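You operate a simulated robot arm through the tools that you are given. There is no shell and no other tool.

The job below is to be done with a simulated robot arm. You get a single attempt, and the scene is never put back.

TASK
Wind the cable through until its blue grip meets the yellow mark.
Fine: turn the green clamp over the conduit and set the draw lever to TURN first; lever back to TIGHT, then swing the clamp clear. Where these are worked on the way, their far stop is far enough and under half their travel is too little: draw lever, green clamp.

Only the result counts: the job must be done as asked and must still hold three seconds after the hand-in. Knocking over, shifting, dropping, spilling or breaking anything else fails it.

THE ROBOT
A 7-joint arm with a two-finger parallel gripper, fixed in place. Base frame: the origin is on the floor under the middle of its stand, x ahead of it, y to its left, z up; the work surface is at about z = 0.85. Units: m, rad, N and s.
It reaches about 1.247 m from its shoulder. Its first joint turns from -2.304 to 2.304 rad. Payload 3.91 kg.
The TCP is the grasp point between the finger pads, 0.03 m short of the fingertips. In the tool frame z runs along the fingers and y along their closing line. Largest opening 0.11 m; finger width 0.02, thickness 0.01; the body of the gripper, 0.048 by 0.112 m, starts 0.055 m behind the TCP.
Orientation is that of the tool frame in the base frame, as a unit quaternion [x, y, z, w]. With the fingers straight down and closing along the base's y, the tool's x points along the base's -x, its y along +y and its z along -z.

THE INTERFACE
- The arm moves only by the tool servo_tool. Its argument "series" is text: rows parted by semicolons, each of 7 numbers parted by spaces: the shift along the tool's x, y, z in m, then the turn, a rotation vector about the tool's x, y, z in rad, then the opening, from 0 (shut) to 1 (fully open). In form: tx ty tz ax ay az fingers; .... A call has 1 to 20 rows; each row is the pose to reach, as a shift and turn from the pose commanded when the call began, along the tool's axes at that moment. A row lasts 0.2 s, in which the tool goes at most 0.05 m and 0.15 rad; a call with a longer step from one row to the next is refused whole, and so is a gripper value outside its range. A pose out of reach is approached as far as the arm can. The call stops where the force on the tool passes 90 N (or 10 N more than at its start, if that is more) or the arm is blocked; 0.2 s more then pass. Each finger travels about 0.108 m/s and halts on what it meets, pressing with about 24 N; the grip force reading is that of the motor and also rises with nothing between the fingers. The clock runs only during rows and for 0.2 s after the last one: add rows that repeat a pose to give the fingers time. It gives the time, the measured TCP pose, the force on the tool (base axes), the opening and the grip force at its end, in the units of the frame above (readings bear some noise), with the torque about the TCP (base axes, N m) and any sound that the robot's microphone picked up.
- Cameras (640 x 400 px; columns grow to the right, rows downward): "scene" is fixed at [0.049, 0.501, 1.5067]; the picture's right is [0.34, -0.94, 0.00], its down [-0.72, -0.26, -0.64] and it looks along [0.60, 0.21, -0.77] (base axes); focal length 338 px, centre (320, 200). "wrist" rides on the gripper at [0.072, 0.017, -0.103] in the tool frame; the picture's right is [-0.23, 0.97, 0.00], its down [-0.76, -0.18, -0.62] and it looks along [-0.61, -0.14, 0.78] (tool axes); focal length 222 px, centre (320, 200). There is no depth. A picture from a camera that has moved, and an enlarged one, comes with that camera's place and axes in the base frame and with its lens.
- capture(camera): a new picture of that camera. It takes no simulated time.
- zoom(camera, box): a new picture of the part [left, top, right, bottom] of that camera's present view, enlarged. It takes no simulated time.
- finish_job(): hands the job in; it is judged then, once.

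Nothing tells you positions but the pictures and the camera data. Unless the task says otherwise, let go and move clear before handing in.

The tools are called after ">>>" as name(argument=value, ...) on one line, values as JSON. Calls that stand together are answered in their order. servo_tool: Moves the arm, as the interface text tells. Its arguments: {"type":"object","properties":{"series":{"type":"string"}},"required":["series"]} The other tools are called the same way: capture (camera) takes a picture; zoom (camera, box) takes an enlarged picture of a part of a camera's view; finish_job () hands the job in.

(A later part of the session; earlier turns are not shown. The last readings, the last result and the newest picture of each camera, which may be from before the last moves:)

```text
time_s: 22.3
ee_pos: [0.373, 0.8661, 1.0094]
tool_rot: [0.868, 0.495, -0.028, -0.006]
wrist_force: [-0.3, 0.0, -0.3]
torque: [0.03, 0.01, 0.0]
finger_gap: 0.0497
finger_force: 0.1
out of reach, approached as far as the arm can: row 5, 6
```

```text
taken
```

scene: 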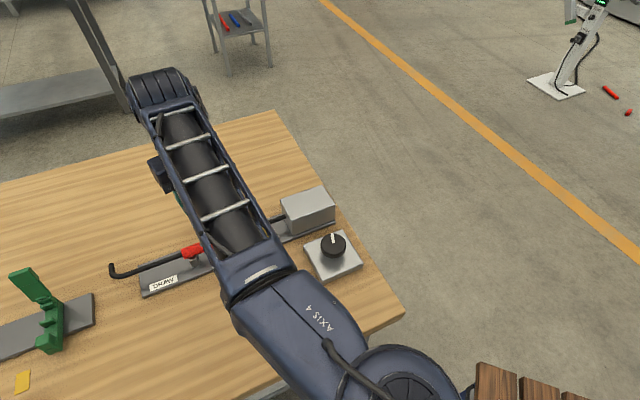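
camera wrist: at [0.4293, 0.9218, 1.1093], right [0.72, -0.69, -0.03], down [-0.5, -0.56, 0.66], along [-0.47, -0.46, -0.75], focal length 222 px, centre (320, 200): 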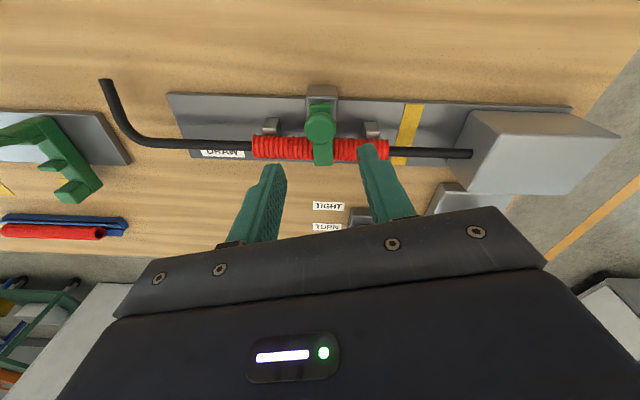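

The clamp now sits over the conduit. Next I'll bring the hand back to upright, turn it so it closes along the lever's swing direction, and hover above the lever ball.

>>> servo_tool(series="0 0 -0.003 -0.0061 0.0011 -0.132 0.45; -0.01 0.002 -0.007 -0.0122 0.0022 -0.264 0.45; -0.025 0.004 -0.01 -0.0182 0.0034 -0.396 0.45; -0.045 0.008 -0.014 -0.0243 0.0045 -0.528 0.45; -0.065 0.012 -0.017 -0.0304 0.0056 -0.66 0.45; -0.085 0.016 -0.02 -0.0365 0.0067 -0.792 0.45; -0.11 0.02 -0.024 -0.0426 0.0078 -0.924 0.45; -0.13 0.024 -0.028 -0.0486 0.009 -1.056 0.45; -0.15 0.028 -0.031 -0.0547 0.0101 -1.188 0.45; -0.1723 0.0298 -0.0338 -0.0608 0.0112 -1.3195 0.45; -0.1723 0.0298 -0.0338 -0.0608 0.0112 -1.3195 0.45")

>>> capture(camera="wrist")

>>> capture(camera="scene")

```text
time_s: 24.7
ee_pos: [0.315, 0.7036, 1.0516]
tool_rot: [0.381, 0.925, 0.001, 0.001]
wrist_force: [0.8, -0.3, -0.2]
torque: [0.02, -0.02, -0.02]
finger_gap: 0.0495
finger_force: 0.0
```

```text
taken
camera wrist: at [0.2742, 0.767, 1.1538], right [0.85, 0.53, 0.0], down [0.41, -0.66, 0.62], along [0.33, -0.53, -0.78], focal length 222 px, centre (320, 200)
```

wrist: 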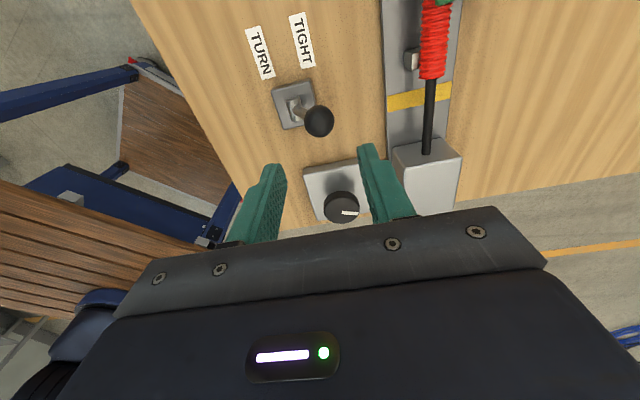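

```text
taken
```

scene: 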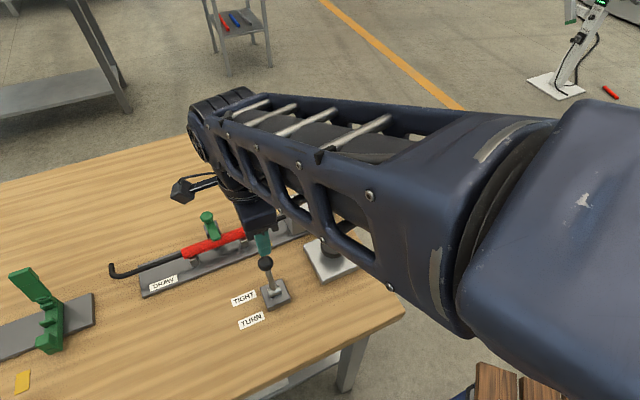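

The lever ball is where I predicted, at about (0.313, 0.703, 0.939). I'll lower the open fingers around it and push it along the swing direction toward TURN.

>>> servo_tool(series="0 0 0.035 0 0 0 0.45; 0 0 0.07 0 0 0 0.45; 0 0 0.104 0 0 0 0.45; 0 0 0.104 0 0 0 0.45")

>>> capture(camera="wrist")

>>> zoom(camera="scene", box=[210, 200, 350, 340])

```text
time_s: 25.7
ee_pos: [0.3143, 0.7029, 0.9447]
tool_rot: [0.382, 0.924, 0.001, 0.0]
wrist_force: [0.3, -1.1, 0.5]
torque: [0.03, 0.01, -0.02]
finger_gap: 0.0494
finger_force: 0.1
```

```text
taken
camera wrist: at [0.2746, 0.7668, 1.048], right [0.85, 0.53, 0.0], down [0.41, -0.66, 0.62], along [0.33, -0.53, -0.78], focal length 222 px, centre (320, 200)
```

wrist: 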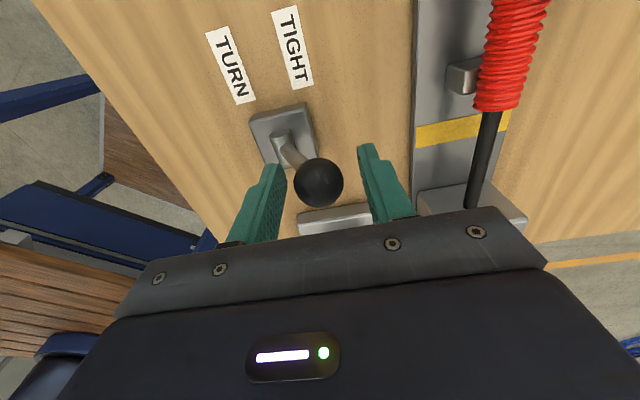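

```text
2.86 times, centred on (280, 270) of scene
camera zoom: at [0.049, 0.501, 1.5067], right [0.34, -0.94, 0.0], down [-0.72, -0.26, -0.64], along [0.6, 0.21, -0.77], focal length 965 px, centre (434, 0)
```

zoom: 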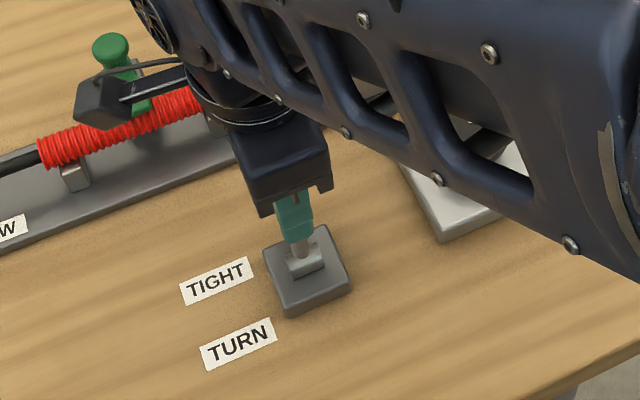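

The fingers straddle the ball cleanly, so I'll push gently toward TURN.

>>> servo_tool(series="0 -0.01 0 0 0 0 0.45; 0 -0.02 0 0 0 0 0.45; 0 -0.03 0 0 0 0 0.45; 0 -0.04 0 0 0 0 0.45; 0 -0.05 0 0 0 0 0.45")

>>> capture(camera="wrist")

```text
time_s: 26.9
ee_pos: [0.28, 0.6693, 0.9448]
tool_rot: [0.381, 0.924, 0.0, 0.0]
wrist_force: [-0.4, 1.5, -1.7]
torque: [-0.01, -0.02, 0.0]
finger_gap: 0.0495
finger_force: 0.0
```

```text
taken
camera wrist: at [0.2399, 0.7321, 1.0475], right [0.85, 0.53, 0.0], down [0.41, -0.66, 0.62], along [0.33, -0.53, -0.78], focal length 222 px, centre (320, 200)
```

wrist: 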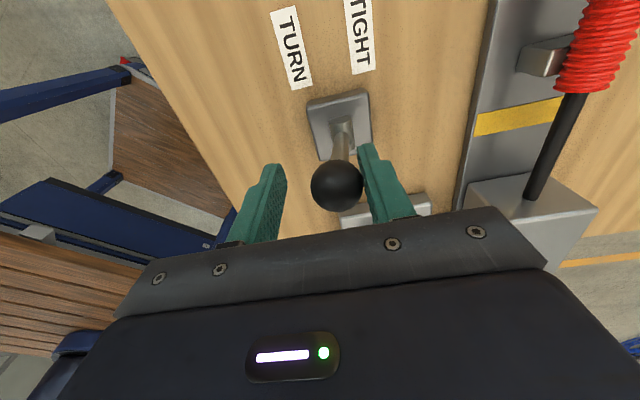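

The lever moves easily and now stands near vertical. I'll continue toward its far stop.

>>> servo_tool(series="0 -0.008 0 0 0 0 0.45; 0 -0.016 0 0 0 0 0.45; 0 -0.024 0 0 0 0 0.45")

>>> capture(camera="wrist")

```text
time_s: 27.7
ee_pos: [0.2648, 0.653, 0.9467]
tool_rot: [0.383, 0.924, 0.002, 0.001]
wrist_force: [11.5, 14.1, 3.7]
torque: [0.47, -0.39, 0.05]
finger_gap: 0.058
finger_force: 9.3
```

```text
taken
camera wrist: at [0.224, 0.7156, 1.0483], right [0.85, 0.53, 0.0], down [0.41, -0.67, 0.62], along [0.33, -0.53, -0.78], focal length 222 px, centre (320, 200)
```

wrist: 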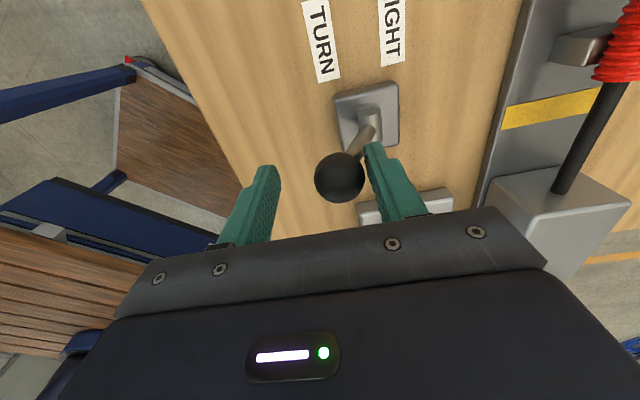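

The finger is being pushed open, so the lever has reached its TURN stop, leaning as far that way as it did toward TIGHT. I'll back off the contact, lift away and check that it stays.

>>> servo_tool(series="0 0.012 0 0 0 0 0.45; 0 0.016 0 0 0 0 0.45; 0 0.016 -0.04 0 0 0 0.45; 0 0.016 -0.08 0 0 0 0.45; 0 0.016 -0.12 0 0 0 0.45; 0 0.016 -0.12 0 0 0 0.45")

>>> capture(camera="wrist")

>>> zoom(camera="scene", box=[90, 180, 370, 340])

```text
time_s: 29.1
ee_pos: [0.2731, 0.6644, 1.0657]
tool_rot: [0.382, 0.924, 0.001, 0.001]
wrist_force: [0.5, 0.2, 0.1]
torque: [-0.01, 0.01, -0.02]
finger_gap: 0.0492
finger_force: 0.1
```

```text
taken
camera wrist: at [0.2328, 0.7273, 1.1686], right [0.85, 0.53, 0.0], down [0.41, -0.66, 0.62], along [0.33, -0.53, -0.78], focal length 222 px, centre (320, 200)
```

wrist: 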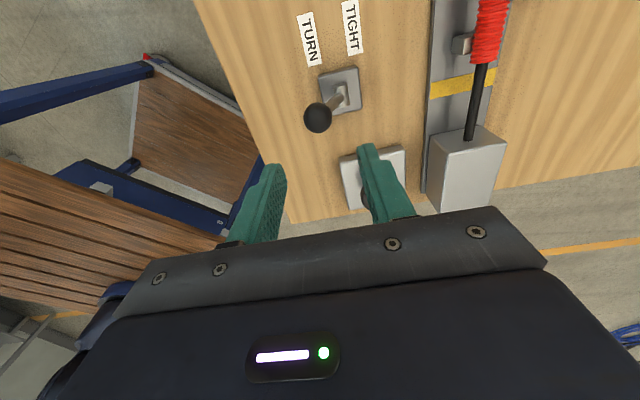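

```text
2.29 times, centred on (230, 260) of scene
camera zoom: at [0.049, 0.501, 1.5067], right [0.34, -0.94, 0.0], down [-0.72, -0.26, -0.64], along [0.6, 0.21, -0.77], focal length 772 px, centre (526, 63)
```

zoom: 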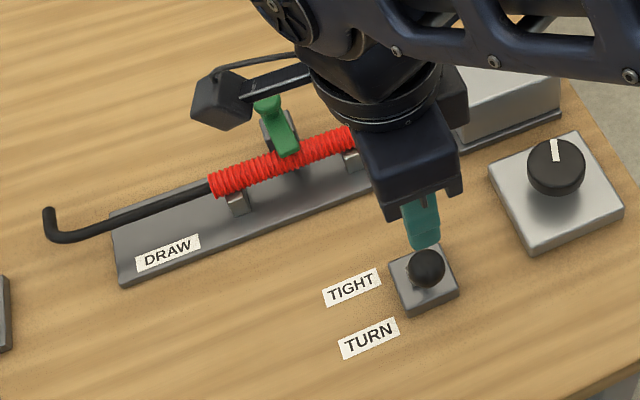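

The lever stays at TURN and the clamp is over the conduit. Next I'll hover over the black knob with the fingers open wide.

>>> servo_tool(series="-0.036 0.013 0 0 0 0 0.6; -0.072 0.026 0.005 0 0 0 0.8; -0.108 0.04 0.01 0 0 0 0.9; -0.1446 0.0532 0.02 0 0 0 0.9; -0.1446 0.0532 0.02 0 0 0 0.9")

>>> capture(camera="wrist")

>>> zoom(camera="scene", box=[90, 160, 410, 360])

```text
time_s: 30.3
ee_pos: [0.415, 0.5986, 1.0451]
tool_rot: [0.382, 0.924, 0.0, 0.0]
wrist_force: [-0.8, -0.2, -0.7]
torque: [-0.02, -0.04, 0.01]
finger_gap: 0.0993
finger_force: 0.2
```

```text
taken
camera wrist: at [0.3735, 0.6616, 1.147], right [0.85, 0.53, 0.0], down [0.41, -0.66, 0.62], along [0.33, -0.53, -0.78], focal length 222 px, centre (320, 200)
```

wrist: 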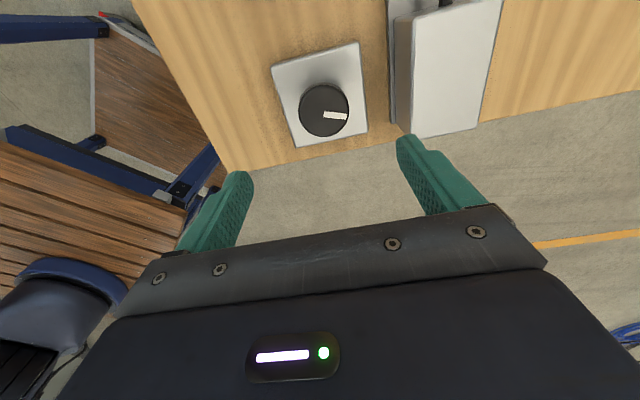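

```text
2.00 times, centred on (250, 260) of scene
camera zoom: at [0.049, 0.501, 1.5067], right [0.34, -0.94, 0.0], down [-0.72, -0.26, -0.64], along [0.6, 0.21, -0.77], focal length 676 px, centre (460, 80)
```

zoom: 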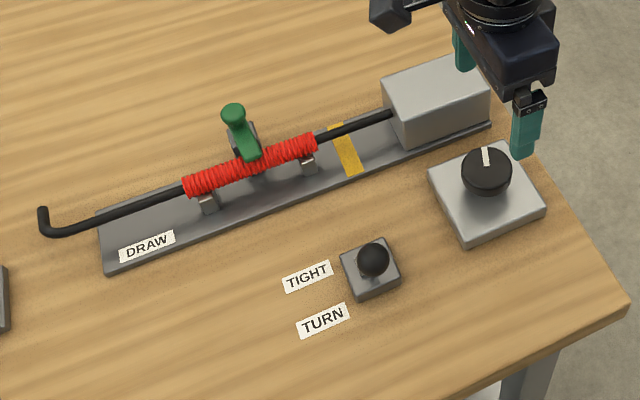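

The knob axis is at about (0.417, 0.600) with its top at z≈0.90. I'll center on it, narrow the opening to 7 cm, and descend to straddle it.

>>> servo_tool(series="0 0.0025 0.02 0 0 0 0.65; 0 0.0025 0.06 0 0 0 0.65; 0 0.0025 0.1 0 0 0 0.65; 0 0.0025 0.136 0 0 0 0.65; 0 0.0025 0.136 0 0 0 0.65")

>>> capture(camera="wrist")

>>> zoom(camera="scene", box=[90, 160, 410, 360])

```text
time_s: 31.5
ee_pos: [0.4172, 0.5998, 0.9079]
tool_rot: [0.382, 0.924, 0.001, 0.001]
wrist_force: [0.9, 0.4, -0.1]
torque: [0.01, 0.01, 0.02]
finger_gap: 0.0717
finger_force: 0.1
```

```text
taken
camera wrist: at [0.3766, 0.6626, 1.0108], right [0.85, 0.53, 0.0], down [0.41, -0.66, 0.62], along [0.33, -0.53, -0.78], focal length 222 px, centre (320, 200)
```

wrist: 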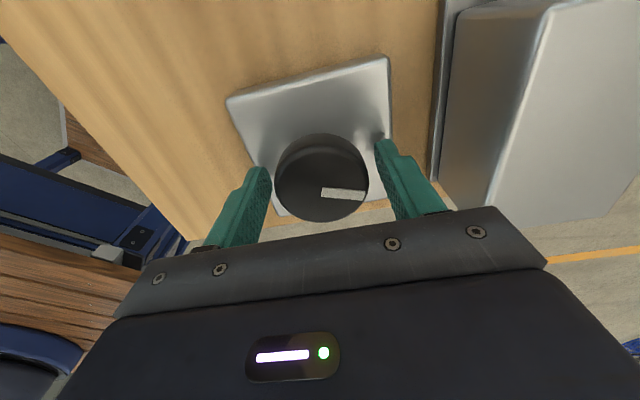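

```text
2.00 times, centred on (250, 260) of scene
camera zoom: at [0.049, 0.501, 1.5067], right [0.34, -0.94, 0.0], down [-0.72, -0.26, -0.64], along [0.6, 0.21, -0.77], focal length 676 px, centre (460, 80)
```

zoom: 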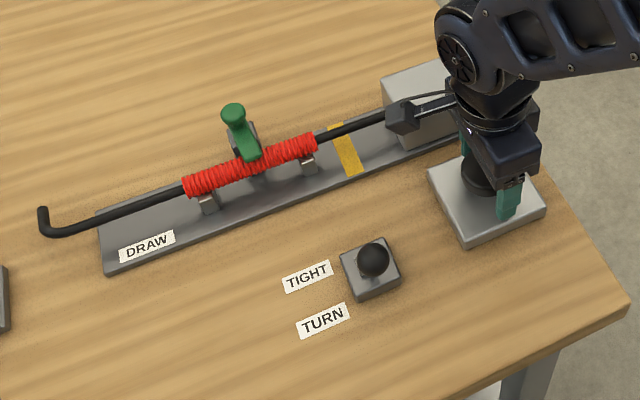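

Centered on the knob with no contact. Closing on it.

>>> servo_tool(series="0 0 0 0 0 0 0.3; 0 0 0 0 0 0 0.3; 0 0 0 0 0 0 0.3")

```text
time_s: 32.3
ee_pos: [0.4185, 0.5993, 0.908]
tool_rot: [0.382, 0.924, 0.001, 0.001]
wrist_force: [13.2, 14.5, -9.1]
torque: [0.46, -0.44, -0.04]
finger_gap: 0.0535
finger_force: 44.9
```

The grip is on the knob at a 53.5 mm gap. I'll turn it about 0.4 rad clockwise as seen from above and look for cable motion.

>>> servo_tool(series="0 0.001 0 0 0 0.1 0.3; 0 0.001 0 0 0 0.2 0.3; 0 0.001 0 0 0 0.3 0.3; 0 0.001 0 0 0 0.4 0.3")

>>> capture(camera="wrist")

>>> zoom(camera="scene", box=[90, 160, 410, 360])

```text
time_s: 33.3
ee_pos: [0.4178, 0.5996, 0.9074]
tool_rot: [0.558, 0.83, -0.001, 0.001]
wrist_force: [11.5, -13.1, -17.1]
torque: [-0.58, -0.57, 0.01]
finger_gap: 0.0536
finger_force: 45.4
```

```text
taken
camera wrist: at [0.4049, 0.6737, 1.0107], right [0.99, 0.16, 0.0], down [0.12, -0.77, 0.63], along [0.1, -0.62, -0.78], focal length 222 px, centre (320, 200)
```

wrist: 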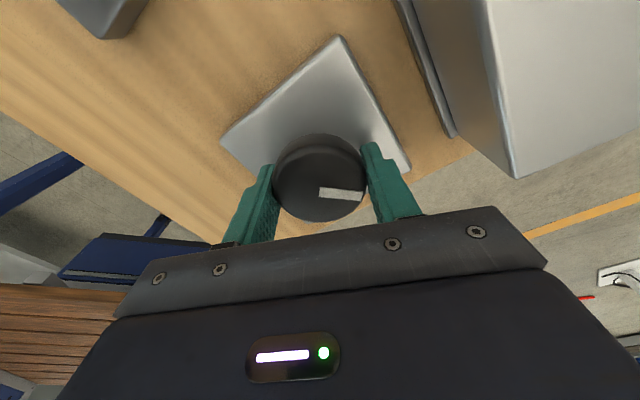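

```text
2.00 times, centred on (250, 260) of scene
camera zoom: at [0.049, 0.501, 1.5067], right [0.34, -0.94, 0.0], down [-0.72, -0.26, -0.64], along [0.6, 0.21, -0.77], focal length 676 px, centre (460, 80)
```

zoom: 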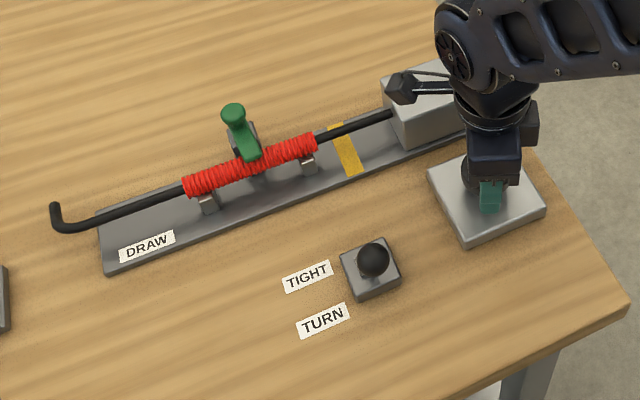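

Turning clockwise draws the cable: its hooked tail moved about 1 cm toward the conduit. I'll continue and watch for the blue grip.

>>> servo_tool(series="0 0 0 0 0 0.1 0.3; 0 0 0 0 0 0.2 0.3; 0 0 0 0 0 0.3 0.3; 0 0 0 0 0 0.4 0.3; 0 0 0 0 0 0.5 0.3; 0 0 0 0 0 0.6 0.3")

>>> zoom(camera="scene", box=[90, 160, 410, 360])

```text
time_s: 34.7
ee_pos: [0.4164, 0.6013, 0.9085]
tool_rot: [0.779, 0.627, 0.0, 0.001]
wrist_force: [0.6, -38.4, -21.9]
torque: [-0.41, 0.06, 0.02]
finger_gap: 0.0534
finger_force: 44.8
```

```text
2.00 times, centred on (250, 260) of scene
camera zoom: at [0.049, 0.501, 1.5067], right [0.34, -0.94, 0.0], down [-0.72, -0.26, -0.64], along [0.6, 0.21, -0.77], focal length 676 px, centre (460, 80)
```

zoom: 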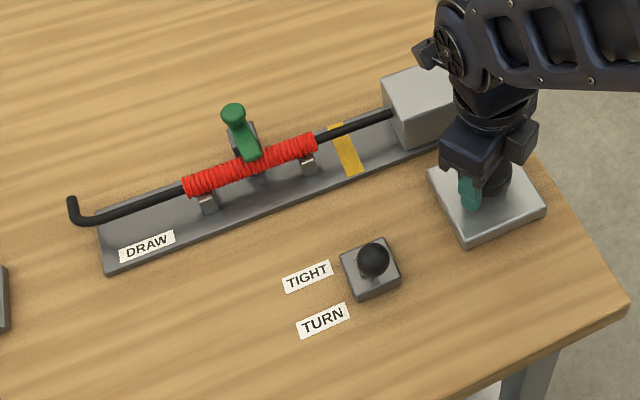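

>>> servo_tool(series="0 0 0 0 0 0.1 0.3; 0 0 0 0 0 0.2 0.3; 0 0 0 0 0 0.25 0.3")

>>> zoom(camera="scene", box=[90, 160, 410, 360])

>>> capture(camera="wrist")

```text
time_s: 35.5
ee_pos: [0.417, 0.6004, 0.9093]
tool_rot: [0.851, 0.525, -0.001, 0.0]
wrist_force: [0.0, -28.5, -35.2]
torque: [-0.33, 0.14, -0.04]
finger_gap: 0.0535
finger_force: 44.9
```

```text
2.00 times, centred on (250, 260) of scene
camera zoom: at [0.049, 0.501, 1.5067], right [0.34, -0.94, 0.0], down [-0.72, -0.26, -0.64], along [0.6, 0.21, -0.77], focal length 676 px, centre (460, 80)
```

zoom: 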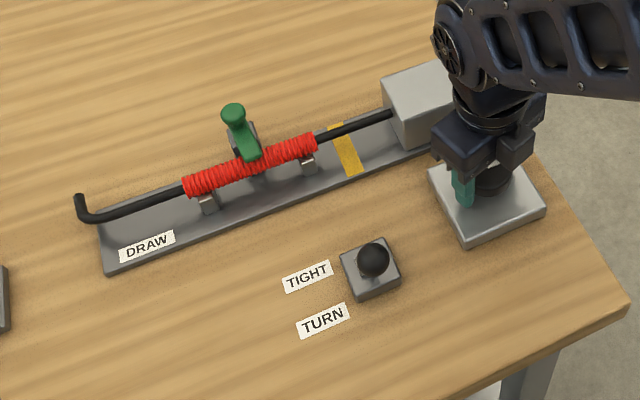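

```text
taken
camera wrist: at [0.4635, 0.6582, 1.0116], right [0.77, -0.64, 0.0], down [-0.5, -0.6, 0.62], along [-0.4, -0.48, -0.78], focal length 222 px, centre (320, 200)
```

wrist: 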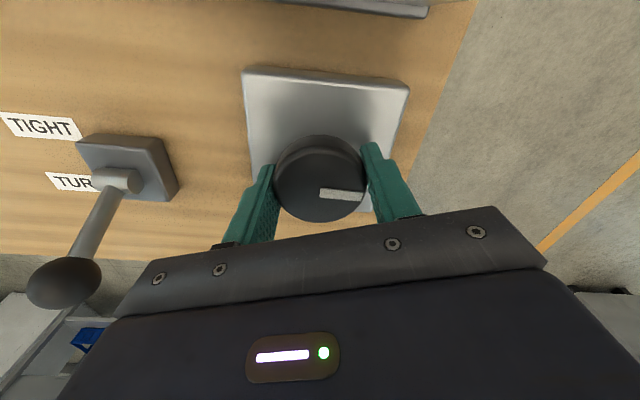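

The knob has turned 1.25 rad and the tail keeps coming in. I'll release, lift, and rotate the hand back for a fresh, longer stroke.

>>> servo_tool(series="0 0 0 0 0 0 0.65; 0 0 0 0 0 0 0.65; 0 0 -0.035 0 0 0 0.65; 0 0 -0.07 0 0 0 0.65; 0 0 -0.07 0 0 -0.145 0.65; 0 0 -0.07 0 0 -0.29 0.65; 0 0 -0.07 0 0 -0.435 0.65; 0 0 -0.07 0 0 -0.58 0.65; 0 0 -0.07 0 0 -0.725 0.65; 0 0 -0.07 0 0 -0.87 0.65; 0 0 -0.07 0 0 -1.015 0.65; 0 0 -0.07 0 0 -1.16 0.65; 0 0 -0.07 0 0 -1.305 0.65; 0 0 -0.07 0 0 -1.45 0.65")

>>> servo_tool(series="0 0 0 0 0 -0.145 0.65; 0 0 0 0 0 -0.29 0.65; 0 0 0 0 0 -0.435 0.65; 0 0 0 0 0 -0.58 0.65; 0 0 0 0 0 -0.725 0.65; 0 0 0 0 0 -0.87 0.65; 0 0 0 0 0 -1.015 0.65; 0 0 0 0 0 -1.16 0.65; 0 0 0 0 0 -1.305 0.65; 0 0 0 0 0 -1.45 0.65")

>>> capture(camera="scene")

>>> capture(camera="wrist")

```text
time_s: 38.5
ee_pos: [0.4185, 0.6008, 0.9795]
tool_rot: [0.286, 0.958, 0.001, 0.001]
wrist_force: [-0.1, -0.3, 0.3]
torque: [-0.03, -0.02, -0.04]
finger_gap: 0.0716
finger_force: 0.0
```

```text
time_s: 40.7
ee_pos: [0.4159, 0.601, 0.9803]
tool_rot: [-0.421, 0.907, 0.0, 0.0]
wrist_force: [0.7, 0.1, 0.7]
torque: [0.01, -0.01, -0.01]
finger_gap: 0.0715
finger_force: 0.0
```

```text
taken
```

scene: 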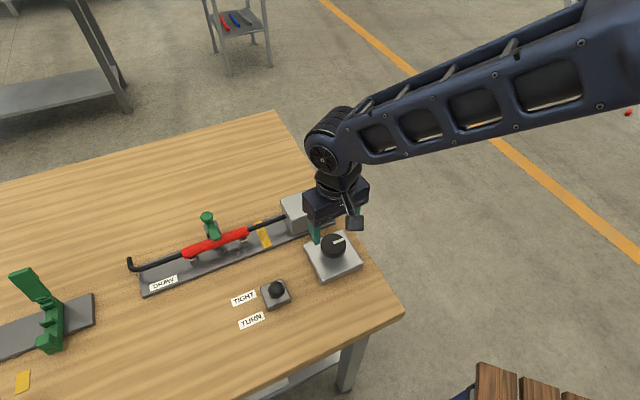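

```text
taken
camera wrist: at [0.3555, 0.5567, 1.0825], right [-0.6, 0.8, 0.0], down [0.63, 0.47, 0.62], along [0.5, 0.37, -0.78], focal length 222 px, centre (320, 200)
```

wrist: 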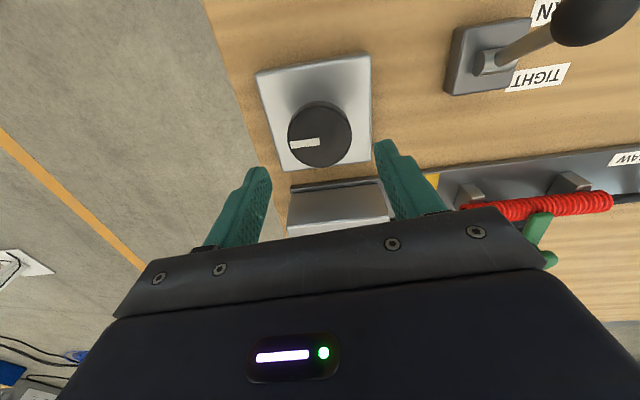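

The cable held its position. I'll descend and regrip the knob from the new angle.

>>> servo_tool(series="0 0 0.035 0 0 0 0.65; 0 0 0.071 0 0 0 0.65; 0 0 0.071 0 0 0 0.65; 0 0 0.071 0 0 0 0.3; 0 0 0.071 0 0 0 0.3; 0 0 0.071 0 0 0 0.3")

```text
time_s: 42.1
ee_pos: [0.417, 0.6014, 0.9069]
tool_rot: [-0.419, 0.908, 0.0, 0.001]
wrist_force: [4.0, -1.4, -7.5]
torque: [0.34, -0.27, 0.04]
finger_gap: 0.0531
finger_force: 45.3
```

>>> servo_tool(series="0 0 0 0 0 0.1 0.3; 0 0 0 0 0 0.2 0.3; 0 0 0 0 0 0.3 0.3; 0 0 0 0 0 0.4 0.3; 0 0 0 0 0 0.5 0.3; 0 0 0 0 0 0.6 0.3; 0 0 0 0 0 0.7 0.3; 0 0 0 0 0 0.8 0.3")

>>> zoom(camera="scene", box=[90, 160, 410, 360])

```text
time_s: 43.9
ee_pos: [0.4175, 0.6009, 0.9073]
tool_rot: [-0.032, 1.0, -0.001, 0.0]
wrist_force: [-5.7, -11.3, -23.0]
torque: [-0.08, -0.03, 0.03]
finger_gap: 0.0534
finger_force: 44.8
```

```text
2.00 times, centred on (250, 260) of scene
camera zoom: at [0.049, 0.501, 1.5067], right [0.34, -0.94, 0.0], down [-0.72, -0.26, -0.64], along [0.6, 0.21, -0.77], focal length 676 px, centre (460, 80)
```

zoom: 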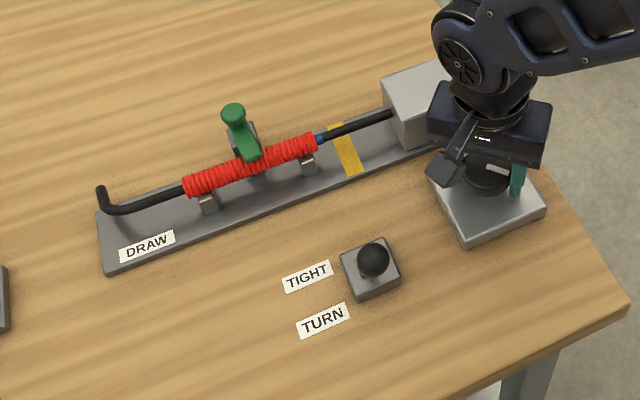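

A blue end is beginning to emerge from the conduit's right end. I'll zoom in to measure it against the yellow mark.

>>> zoom(camera="scene", box=[220, 205, 300, 255])

```text
8.00 times, centred on (260, 230) of scene
camera zoom: at [0.049, 0.501, 1.5067], right [0.34, -0.94, 0.0], down [-0.72, -0.26, -0.64], along [0.6, 0.21, -0.77], focal length 2702 px, centre (800, -40)
```

zoom: 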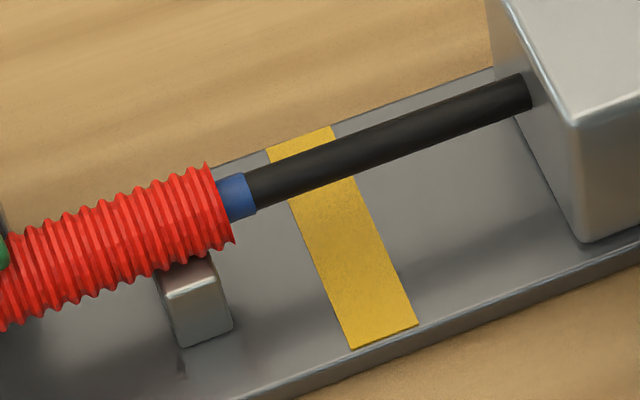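

The blue band's leading edge is at s≈-0.272 along the rail. The yellow mark spans -0.261 to -0.241, with its center at -0.251, and the cable feeds about 27.6 mm per rad. I'll advance in a smaller step to see how long the grip is.

>>> servo_tool(series="0 0 0 0 0 0.1 0.3; 0 0 0 0 0 0.2 0.3; 0 0 0 0 0 0.3 0.3; 0 0 0 0 0 0.4 0.3")

>>> zoom(camera="scene", box=[220, 205, 300, 255])

```text
time_s: 44.9
ee_pos: [0.4182, 0.6016, 0.9079]
tool_rot: [0.167, 0.986, 0.0, 0.0]
wrist_force: [-4.5, -17.2, -19.6]
torque: [-0.16, -0.01, 0.0]
finger_gap: 0.0535
finger_force: 45.6
```

```text
8.00 times, centred on (260, 230) of scene
camera zoom: at [0.049, 0.501, 1.5067], right [0.34, -0.94, 0.0], down [-0.72, -0.26, -0.64], along [0.6, 0.21, -0.77], focal length 2702 px, centre (800, -40)
```

zoom: 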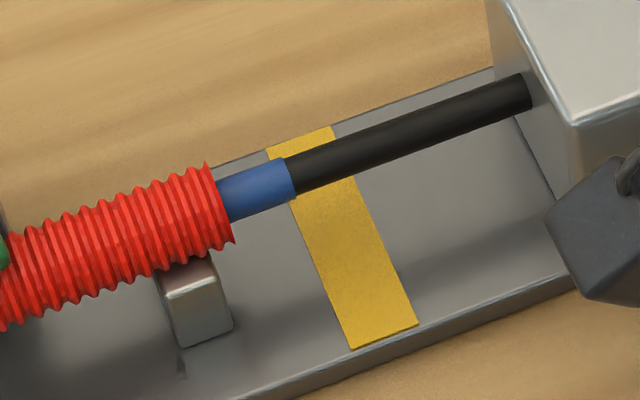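

The leading edge is just at the near side of the mark. I'll advance a bit more to the mark's centre and look for the grip's trailing end.

>>> servo_tool(series="0 0 0 0 0 0.1 0.3; 0 0 0 0 0 0.2 0.3; 0 0 0 0 0 0.3 0.3; 0 0 0 0 0 0.3 0.3")

>>> zoom(camera="scene", box=[220, 205, 300, 255])

>>> zoom(camera="scene", box=[100, 200, 260, 300])

```text
time_s: 45.9
ee_pos: [0.4175, 0.6011, 0.9081]
tool_rot: [0.313, 0.95, 0.001, -0.001]
wrist_force: [-9.2, -16.8, -25.8]
torque: [-0.24, -0.13, 0.01]
finger_gap: 0.0531
finger_force: 45.2
```

```text
8.00 times, centred on (260, 230) of scene
camera zoom: at [0.049, 0.501, 1.5067], right [0.34, -0.94, 0.0], down [-0.72, -0.26, -0.64], along [0.6, 0.21, -0.77], focal length 2702 px, centre (800, -40)
```

zoom: 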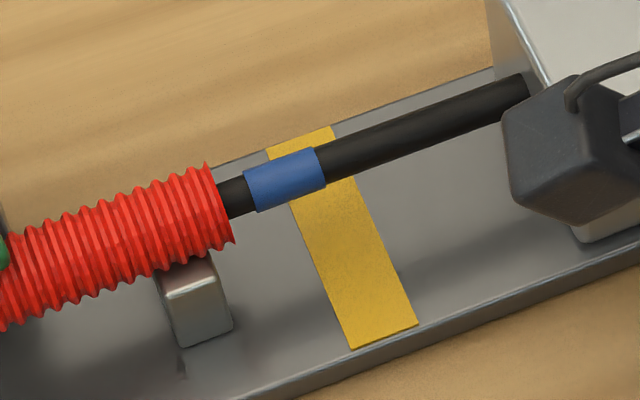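

```text
4.00 times, centred on (180, 250) of scene
camera zoom: at [0.049, 0.501, 1.5067], right [0.34, -0.94, 0.0], down [-0.72, -0.26, -0.64], along [0.6, 0.21, -0.77], focal length 1351 px, centre (880, 0)
```

zoom: 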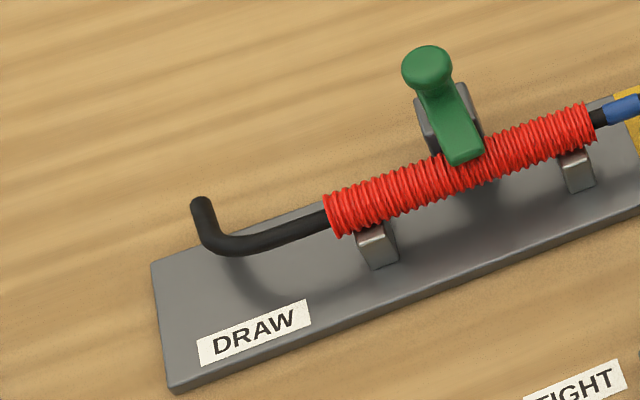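

The blue grip is fully out and is a 20 mm band, the same width as the yellow mark. Its centre is at s≈-0.262 and needs to be at -0.251, so I'll advance about 0.37 rad more.

>>> servo_tool(series="0 0 0 0 0 0.1 0.3; 0 0 0 0 0 0.2 0.3; 0 0 0 0 0 0.3 0.3; 0 0 0 0 0 0.37 0.3; 0 0 0 0 0 0.37 0.3")

>>> zoom(camera="scene", box=[220, 205, 300, 255])

```text
time_s: 47.1
ee_pos: [0.4171, 0.6013, 0.9077]
tool_rot: [0.481, 0.877, -0.001, 0.0]
wrist_force: [-0.8, -13.1, -29.9]
torque: [0.05, -0.26, 0.03]
finger_gap: 0.0532
finger_force: 45.0
```

```text
8.00 times, centred on (260, 230) of scene
camera zoom: at [0.049, 0.501, 1.5067], right [0.34, -0.94, 0.0], down [-0.72, -0.26, -0.64], along [0.6, 0.21, -0.77], focal length 2702 px, centre (800, -40)
```

zoom: 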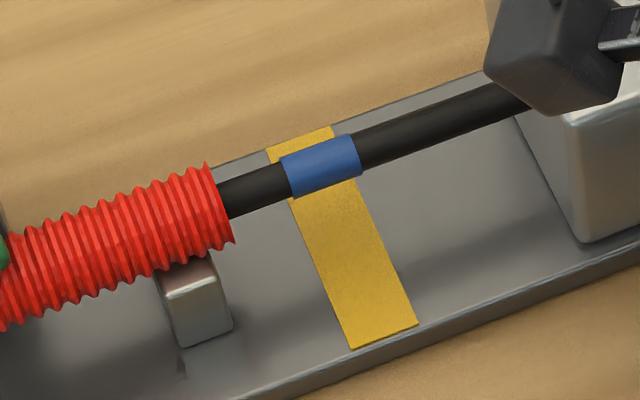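

The blue band now spans about -0.261 to -0.241, matching the yellow mark to within half a millimetre. I'll open the fingers, lift clear and re-check the alignment.

>>> servo_tool(series="0 0 0 0 0 0 0.65; 0 0 0 0 0 0 0.65; 0 0 -0.03 0 0 0 0.65; 0 0 -0.07 0 0 0 0.65; 0 0 -0.11 0 0 0 0.65; 0 0 -0.15 0 0 0 0.65")

>>> zoom(camera="scene", box=[220, 205, 300, 255])

>>> capture(camera="wrist")

>>> capture(camera="scene")

```text
time_s: 48.5
ee_pos: [0.4171, 0.6016, 1.0578]
tool_rot: [0.481, 0.876, 0.0, 0.0]
wrist_force: [0.8, 0.1, -0.1]
torque: [-0.02, 0.01, 0.0]
finger_gap: 0.0713
finger_force: 0.1
```

```text
8.00 times, centred on (260, 230) of scene
camera zoom: at [0.049, 0.501, 1.5067], right [0.34, -0.94, 0.0], down [-0.72, -0.26, -0.64], along [0.6, 0.21, -0.77], focal length 2702 px, centre (800, -40)
```

zoom: 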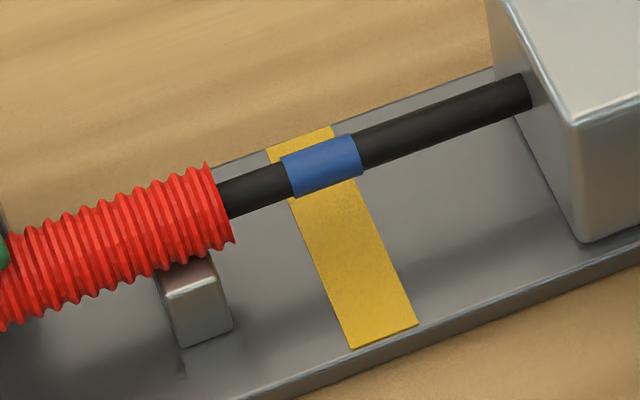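

```text
taken
camera wrist: at [0.3909, 0.6722, 1.1609], right [0.94, 0.33, 0.0], down [0.26, -0.74, 0.62], along [0.21, -0.59, -0.78], focal length 222 px, centre (320, 200)
```

wrist: 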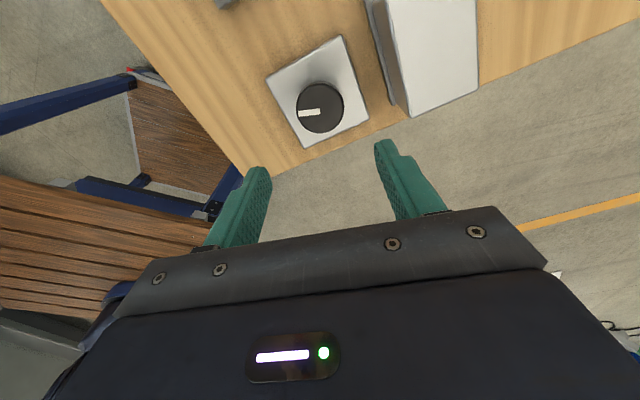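

```text
taken
```

scene: 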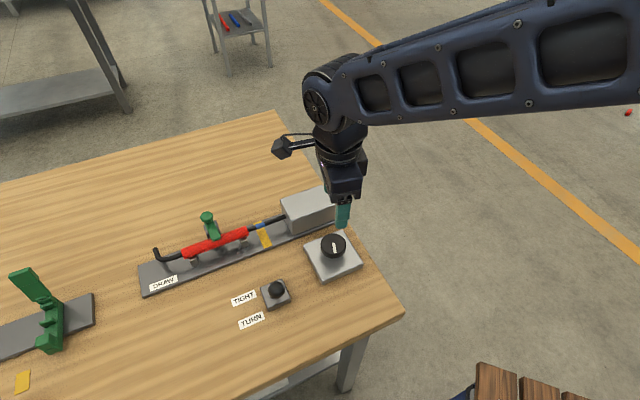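

The grip stayed aligned after release. Now I'll return to the lever, which rests at TURN, to push it back to TIGHT.

>>> servo_tool(series="0.0326 -0.022 -0.005 0 0 -0.055 0.6; 0.065 -0.044 -0.008 0 0 -0.11 0.5; 0.0976 -0.066 -0.008 0 0 -0.165 0.45; 0.1302 -0.0878 -0.008 0 0 -0.22 0.45; 0.1302 -0.0878 -0.008 0 0 -0.22 0.45")

>>> capture(camera="wrist")

```text
time_s: 49.7
ee_pos: [0.2719, 0.6641, 1.0678]
tool_rot: [0.381, 0.925, 0.001, 0.0]
wrist_force: [-0.5, 0.2, -0.4]
torque: [0.0, 0.04, -0.02]
finger_gap: 0.0496
finger_force: 0.0
```

```text
taken
camera wrist: at [0.2314, 0.7275, 1.1705], right [0.85, 0.53, 0.0], down [0.41, -0.66, 0.62], along [0.33, -0.53, -0.78], focal length 222 px, centre (320, 200)
```

wrist: 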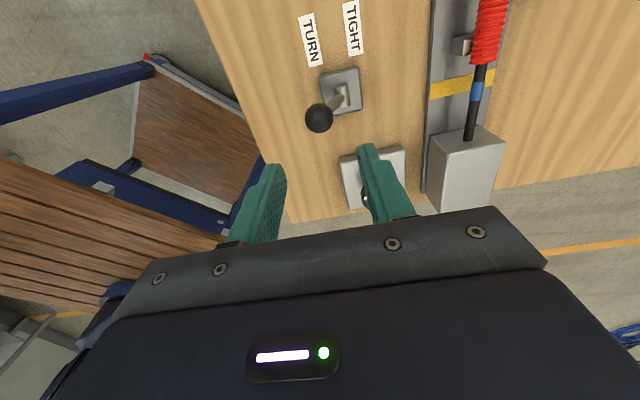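

The ball is centered between the fingers. I'll lower around it and push toward TIGHT.

>>> servo_tool(series="0 0 0.04 0 0 0 0.45; 0 0 0.08 0 0 0 0.45; 0 0 0.122 0 0 0 0.45; 0 0 0.122 0 0 0 0.45")

>>> capture(camera="wrist")

```text
time_s: 50.7
ee_pos: [0.2712, 0.6641, 0.947]
tool_rot: [0.382, 0.924, 0.001, 0.0]
wrist_force: [-0.8, 0.0, -0.1]
torque: [-0.02, -0.03, -0.01]
finger_gap: 0.0496
finger_force: 0.0
```

```text
taken
camera wrist: at [0.2324, 0.7269, 1.0488], right [0.85, 0.53, 0.0], down [0.41, -0.66, 0.62], along [0.33, -0.53, -0.78], focal length 222 px, centre (320, 200)
```

wrist: 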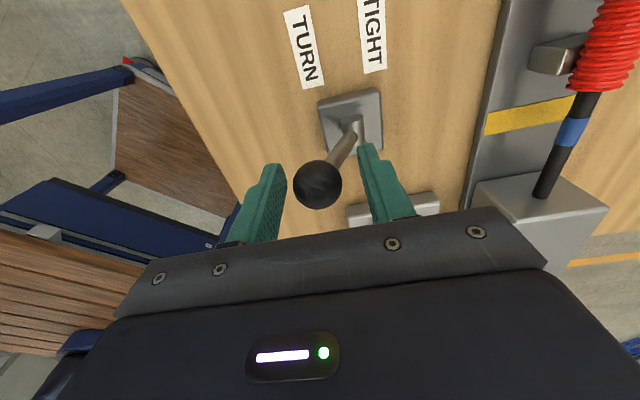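

>>> servo_tool(series="0 0.01 0 0 0 0 0.45; 0 0.02 0 0 0 0 0.45; 0 0.03 0 0 0 0 0.45; 0 0.04 0 0 0 0 0.45; 0 0.05 0 0 0 0 0.45; 0 0.058 0 0 0 0 0.45")

>>> capture(camera="wrist")

```text
time_s: 52.1
ee_pos: [0.3127, 0.7046, 0.9436]
tool_rot: [0.382, 0.924, 0.0, 0.001]
wrist_force: [0.2, 0.4, -0.4]
torque: [0.04, 0.0, -0.02]
finger_gap: 0.0495
finger_force: 0.0
```

```text
taken
camera wrist: at [0.2728, 0.7678, 1.0467], right [0.85, 0.53, 0.0], down [0.41, -0.66, 0.62], along [0.33, -0.53, -0.78], focal length 222 px, centre (320, 200)
```

wrist: 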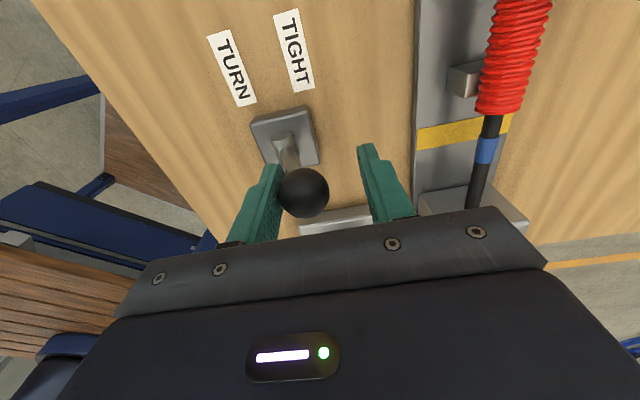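

The lever is past vertical toward TIGHT. I'll keep pushing until it seats at the stop.

>>> servo_tool(series="0 0.006 0 0 0 0 0.45; 0 0.012 0 0 0 0 0.45; 0 0.016 0 0 0 0 0.45")

>>> capture(camera="wrist")

```text
time_s: 52.9
ee_pos: [0.3225, 0.7141, 0.9448]
tool_rot: [0.381, 0.924, -0.001, -0.001]
wrist_force: [-18.1, -23.0, 3.6]
torque: [-0.93, 0.47, 0.14]
finger_gap: 0.0637
finger_force: 14.8
```

```text
taken
camera wrist: at [0.2828, 0.7783, 1.0469], right [0.85, 0.53, 0.0], down [0.42, -0.66, 0.62], along [0.33, -0.53, -0.78], focal length 222 px, centre (320, 200)
```

wrist: 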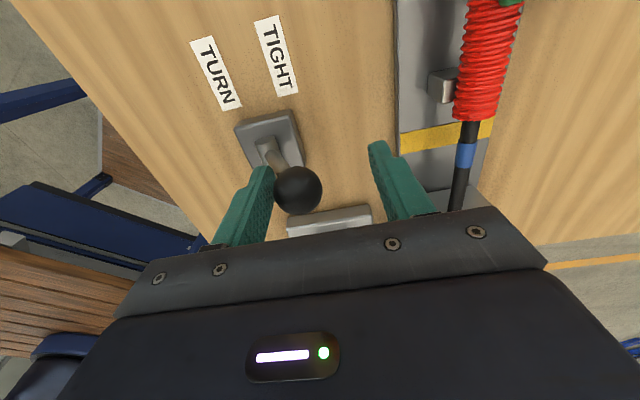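

The lever has reached its TIGHT stop: the ball is back at its starting position and the finger is pushed open. I'll back off and lift clear.

>>> servo_tool(series="0 -0.01 0 0 0 0 0.45; 0 -0.014 0 0 0 0 0.45; 0 -0.014 -0.04 0 0 0 0.45; 0 -0.014 -0.08 0 0 0 0.45; 0 -0.014 -0.12 0 0 0 0.45; 0 -0.014 -0.12 0 0 0 0.45")

>>> capture(camera="wrist")

>>> zoom(camera="scene", box=[90, 180, 370, 340])

>>> zoom(camera="wrist", box=[370, 20, 530, 140])

```text
time_s: 54.3
ee_pos: [0.3139, 0.7062, 1.0648]
tool_rot: [0.382, 0.924, 0.002, 0.0]
wrist_force: [-1.0, -0.3, 0.4]
torque: [0.0, 0.01, 0.05]
finger_gap: 0.0496
finger_force: 0.1
```

```text
taken
camera wrist: at [0.2734, 0.7694, 1.1678], right [0.85, 0.53, 0.0], down [0.41, -0.66, 0.62], along [0.33, -0.53, -0.78], focal length 222 px, centre (320, 200)
```

wrist: 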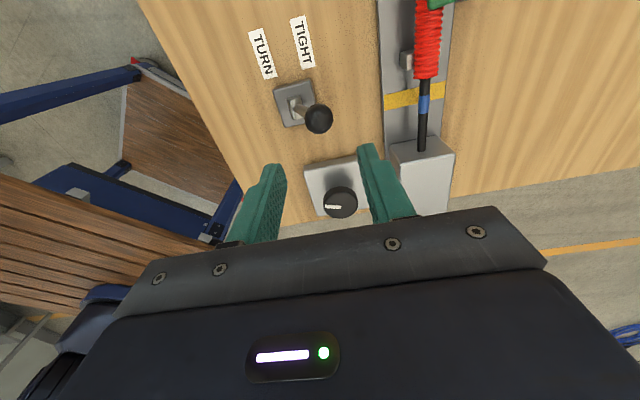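

```text
2.29 times, centred on (230, 260) of scene
camera zoom: at [0.049, 0.501, 1.5067], right [0.34, -0.94, 0.0], down [-0.72, -0.26, -0.64], along [0.6, 0.21, -0.77], focal length 772 px, centre (526, 63)
```

zoom: 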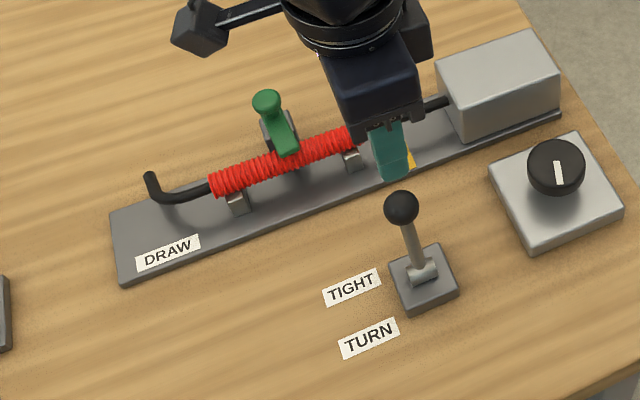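

```text
3.33 times, centred on (450, 80) of wrist
camera zoom: at [0.2734, 0.7694, 1.1678], right [0.85, 0.53, 0.0], down [0.41, -0.66, 0.62], along [0.33, -0.53, -0.78], focal length 740 px, centre (-113, 600)
```

zoom: 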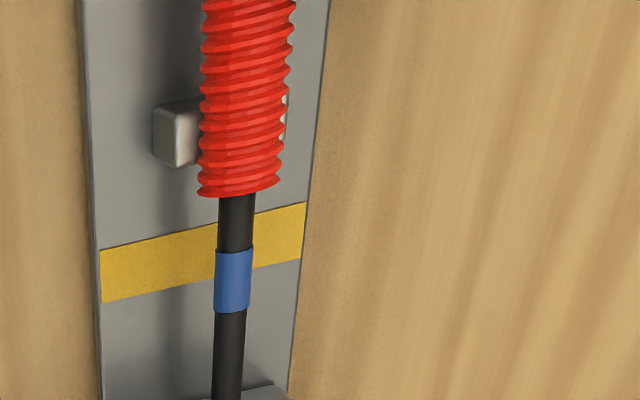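

The lever is at TIGHT, the blue grip is still on the mark in both views, and the knob hasn't moved. Next is the clamp: I'll hover over the mushroom at an angle that leaves room to turn it back counter-clockwise.

>>> servo_tool(series="0.0147 0.0317 0.0 0 0 0.122 0.45; 0.0293 0.0634 0.0 0 0 0.244 0.45; 0.044 0.0951 0.01 0 0 0.366 0.45; 0.0586 0.1268 0.02 0 0 0.488 0.45; 0.0733 0.1585 0.035 0 0 0.61 0.45; 0.0733 0.1585 0.035 0 0 0.61 0.45")

>>> capture(camera="wrist")

>>> capture(camera="scene")

```text
time_s: 55.7
ee_pos: [0.3752, 0.8724, 1.0296]
tool_rot: [0.642, 0.766, 0.001, 0.0]
wrist_force: [-0.9, 0.4, 1.2]
torque: [-0.01, -0.03, -0.02]
finger_gap: 0.0497
finger_force: 0.0
```

```text
taken
camera wrist: at [0.379, 0.9464, 1.1328], right [1.0, -0.05, 0.0], down [-0.04, -0.78, 0.62], along [-0.03, -0.62, -0.78], focal length 222 px, centre (320, 200)
```

wrist: 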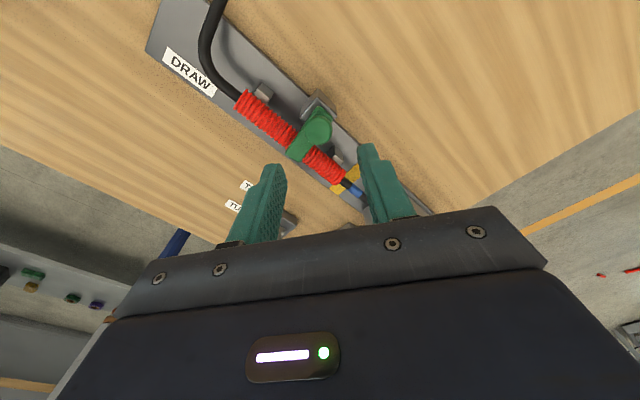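

```text
taken
```

scene: 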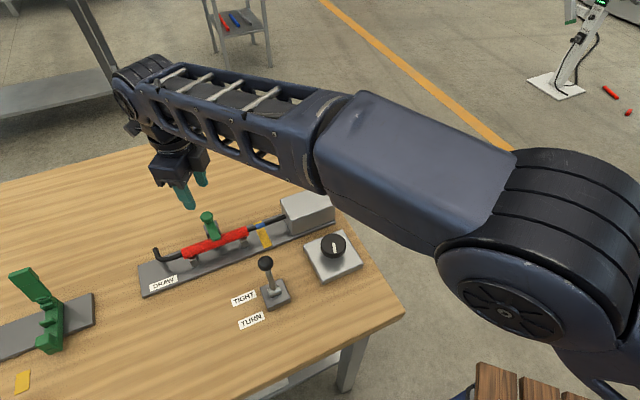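

>>> zoom(camera="wrist", box=[220, 70, 400, 205])

>>> zoom(camera="scene", box=[170, 195, 290, 270])

```text
2.96 times, centred on (310, 138) of wrist
camera zoom: at [0.379, 0.9464, 1.1328], right [1.0, -0.05, 0.0], down [-0.04, -0.78, 0.62], along [-0.03, -0.62, -0.78], focal length 658 px, centre (350, 385)
```

zoom: 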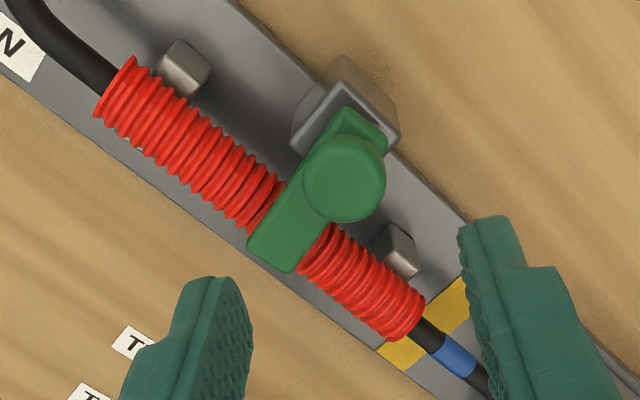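

```text
5.33 times, centred on (230, 232) of scene
camera zoom: at [0.049, 0.501, 1.5067], right [0.34, -0.94, 0.0], down [-0.72, -0.26, -0.64], along [0.6, 0.21, -0.77], focal length 1802 px, centre (800, 27)
```

zoom: 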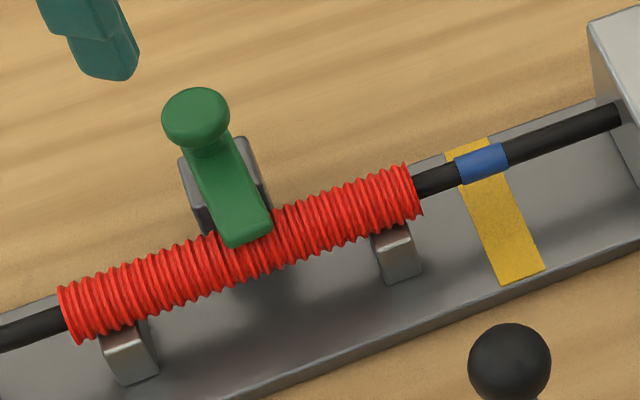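

The clamp arm points at about -130° with its top at z≈0.910. I'll descend so the fingertips stay above the arm and grip only the mushroom head.

>>> servo_tool(series="0 0 0.03 0 0 0 0.45; 0 0 0.06 0 0 0 0.45; 0 0 0.084 0 0 0 0.45; 0 0 0.084 0 0 0 0.45")

>>> zoom(camera="wrist", box=[220, 90, 420, 240])

>>> zoom(camera="scene", box=[150, 180, 270, 255])

```text
time_s: 56.7
ee_pos: [0.3755, 0.8698, 0.9482]
tool_rot: [0.642, 0.766, 0.0, 0.0]
wrist_force: [1.1, -1.8, 17.1]
torque: [-0.32, 0.43, 0.03]
finger_gap: 0.0493
finger_force: 0.1
```

```text
2.67 times, centred on (320, 165) of wrist
camera zoom: at [0.3789, 0.9435, 1.0505], right [1.0, -0.05, 0.0], down [-0.04, -0.78, 0.62], along [-0.03, -0.62, -0.78], focal length 592 px, centre (320, 293)
```

zoom: 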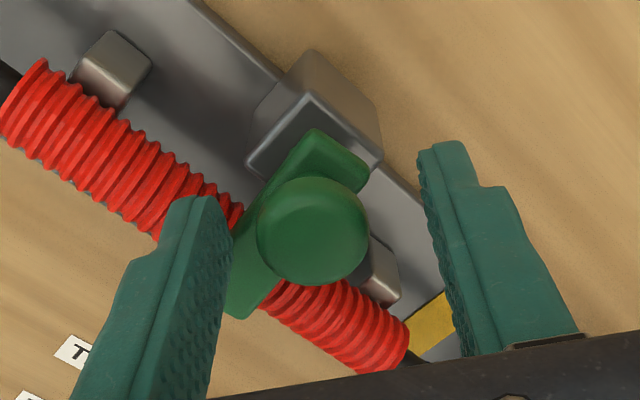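

```text
5.33 times, centred on (210, 218) of scene
camera zoom: at [0.049, 0.501, 1.5067], right [0.34, -0.94, 0.0], down [-0.72, -0.26, -0.64], along [0.6, 0.21, -0.77], focal length 1802 px, centre (907, 107)
```

zoom: 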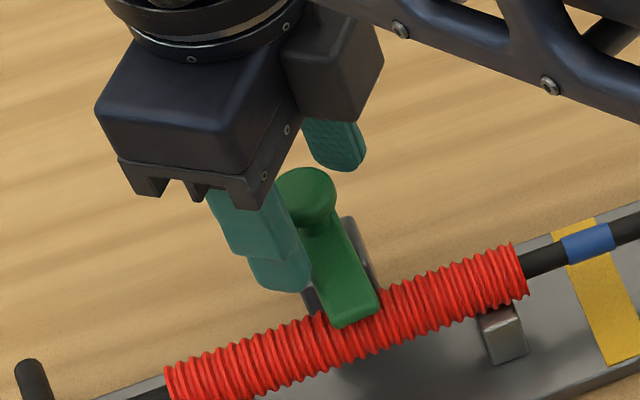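

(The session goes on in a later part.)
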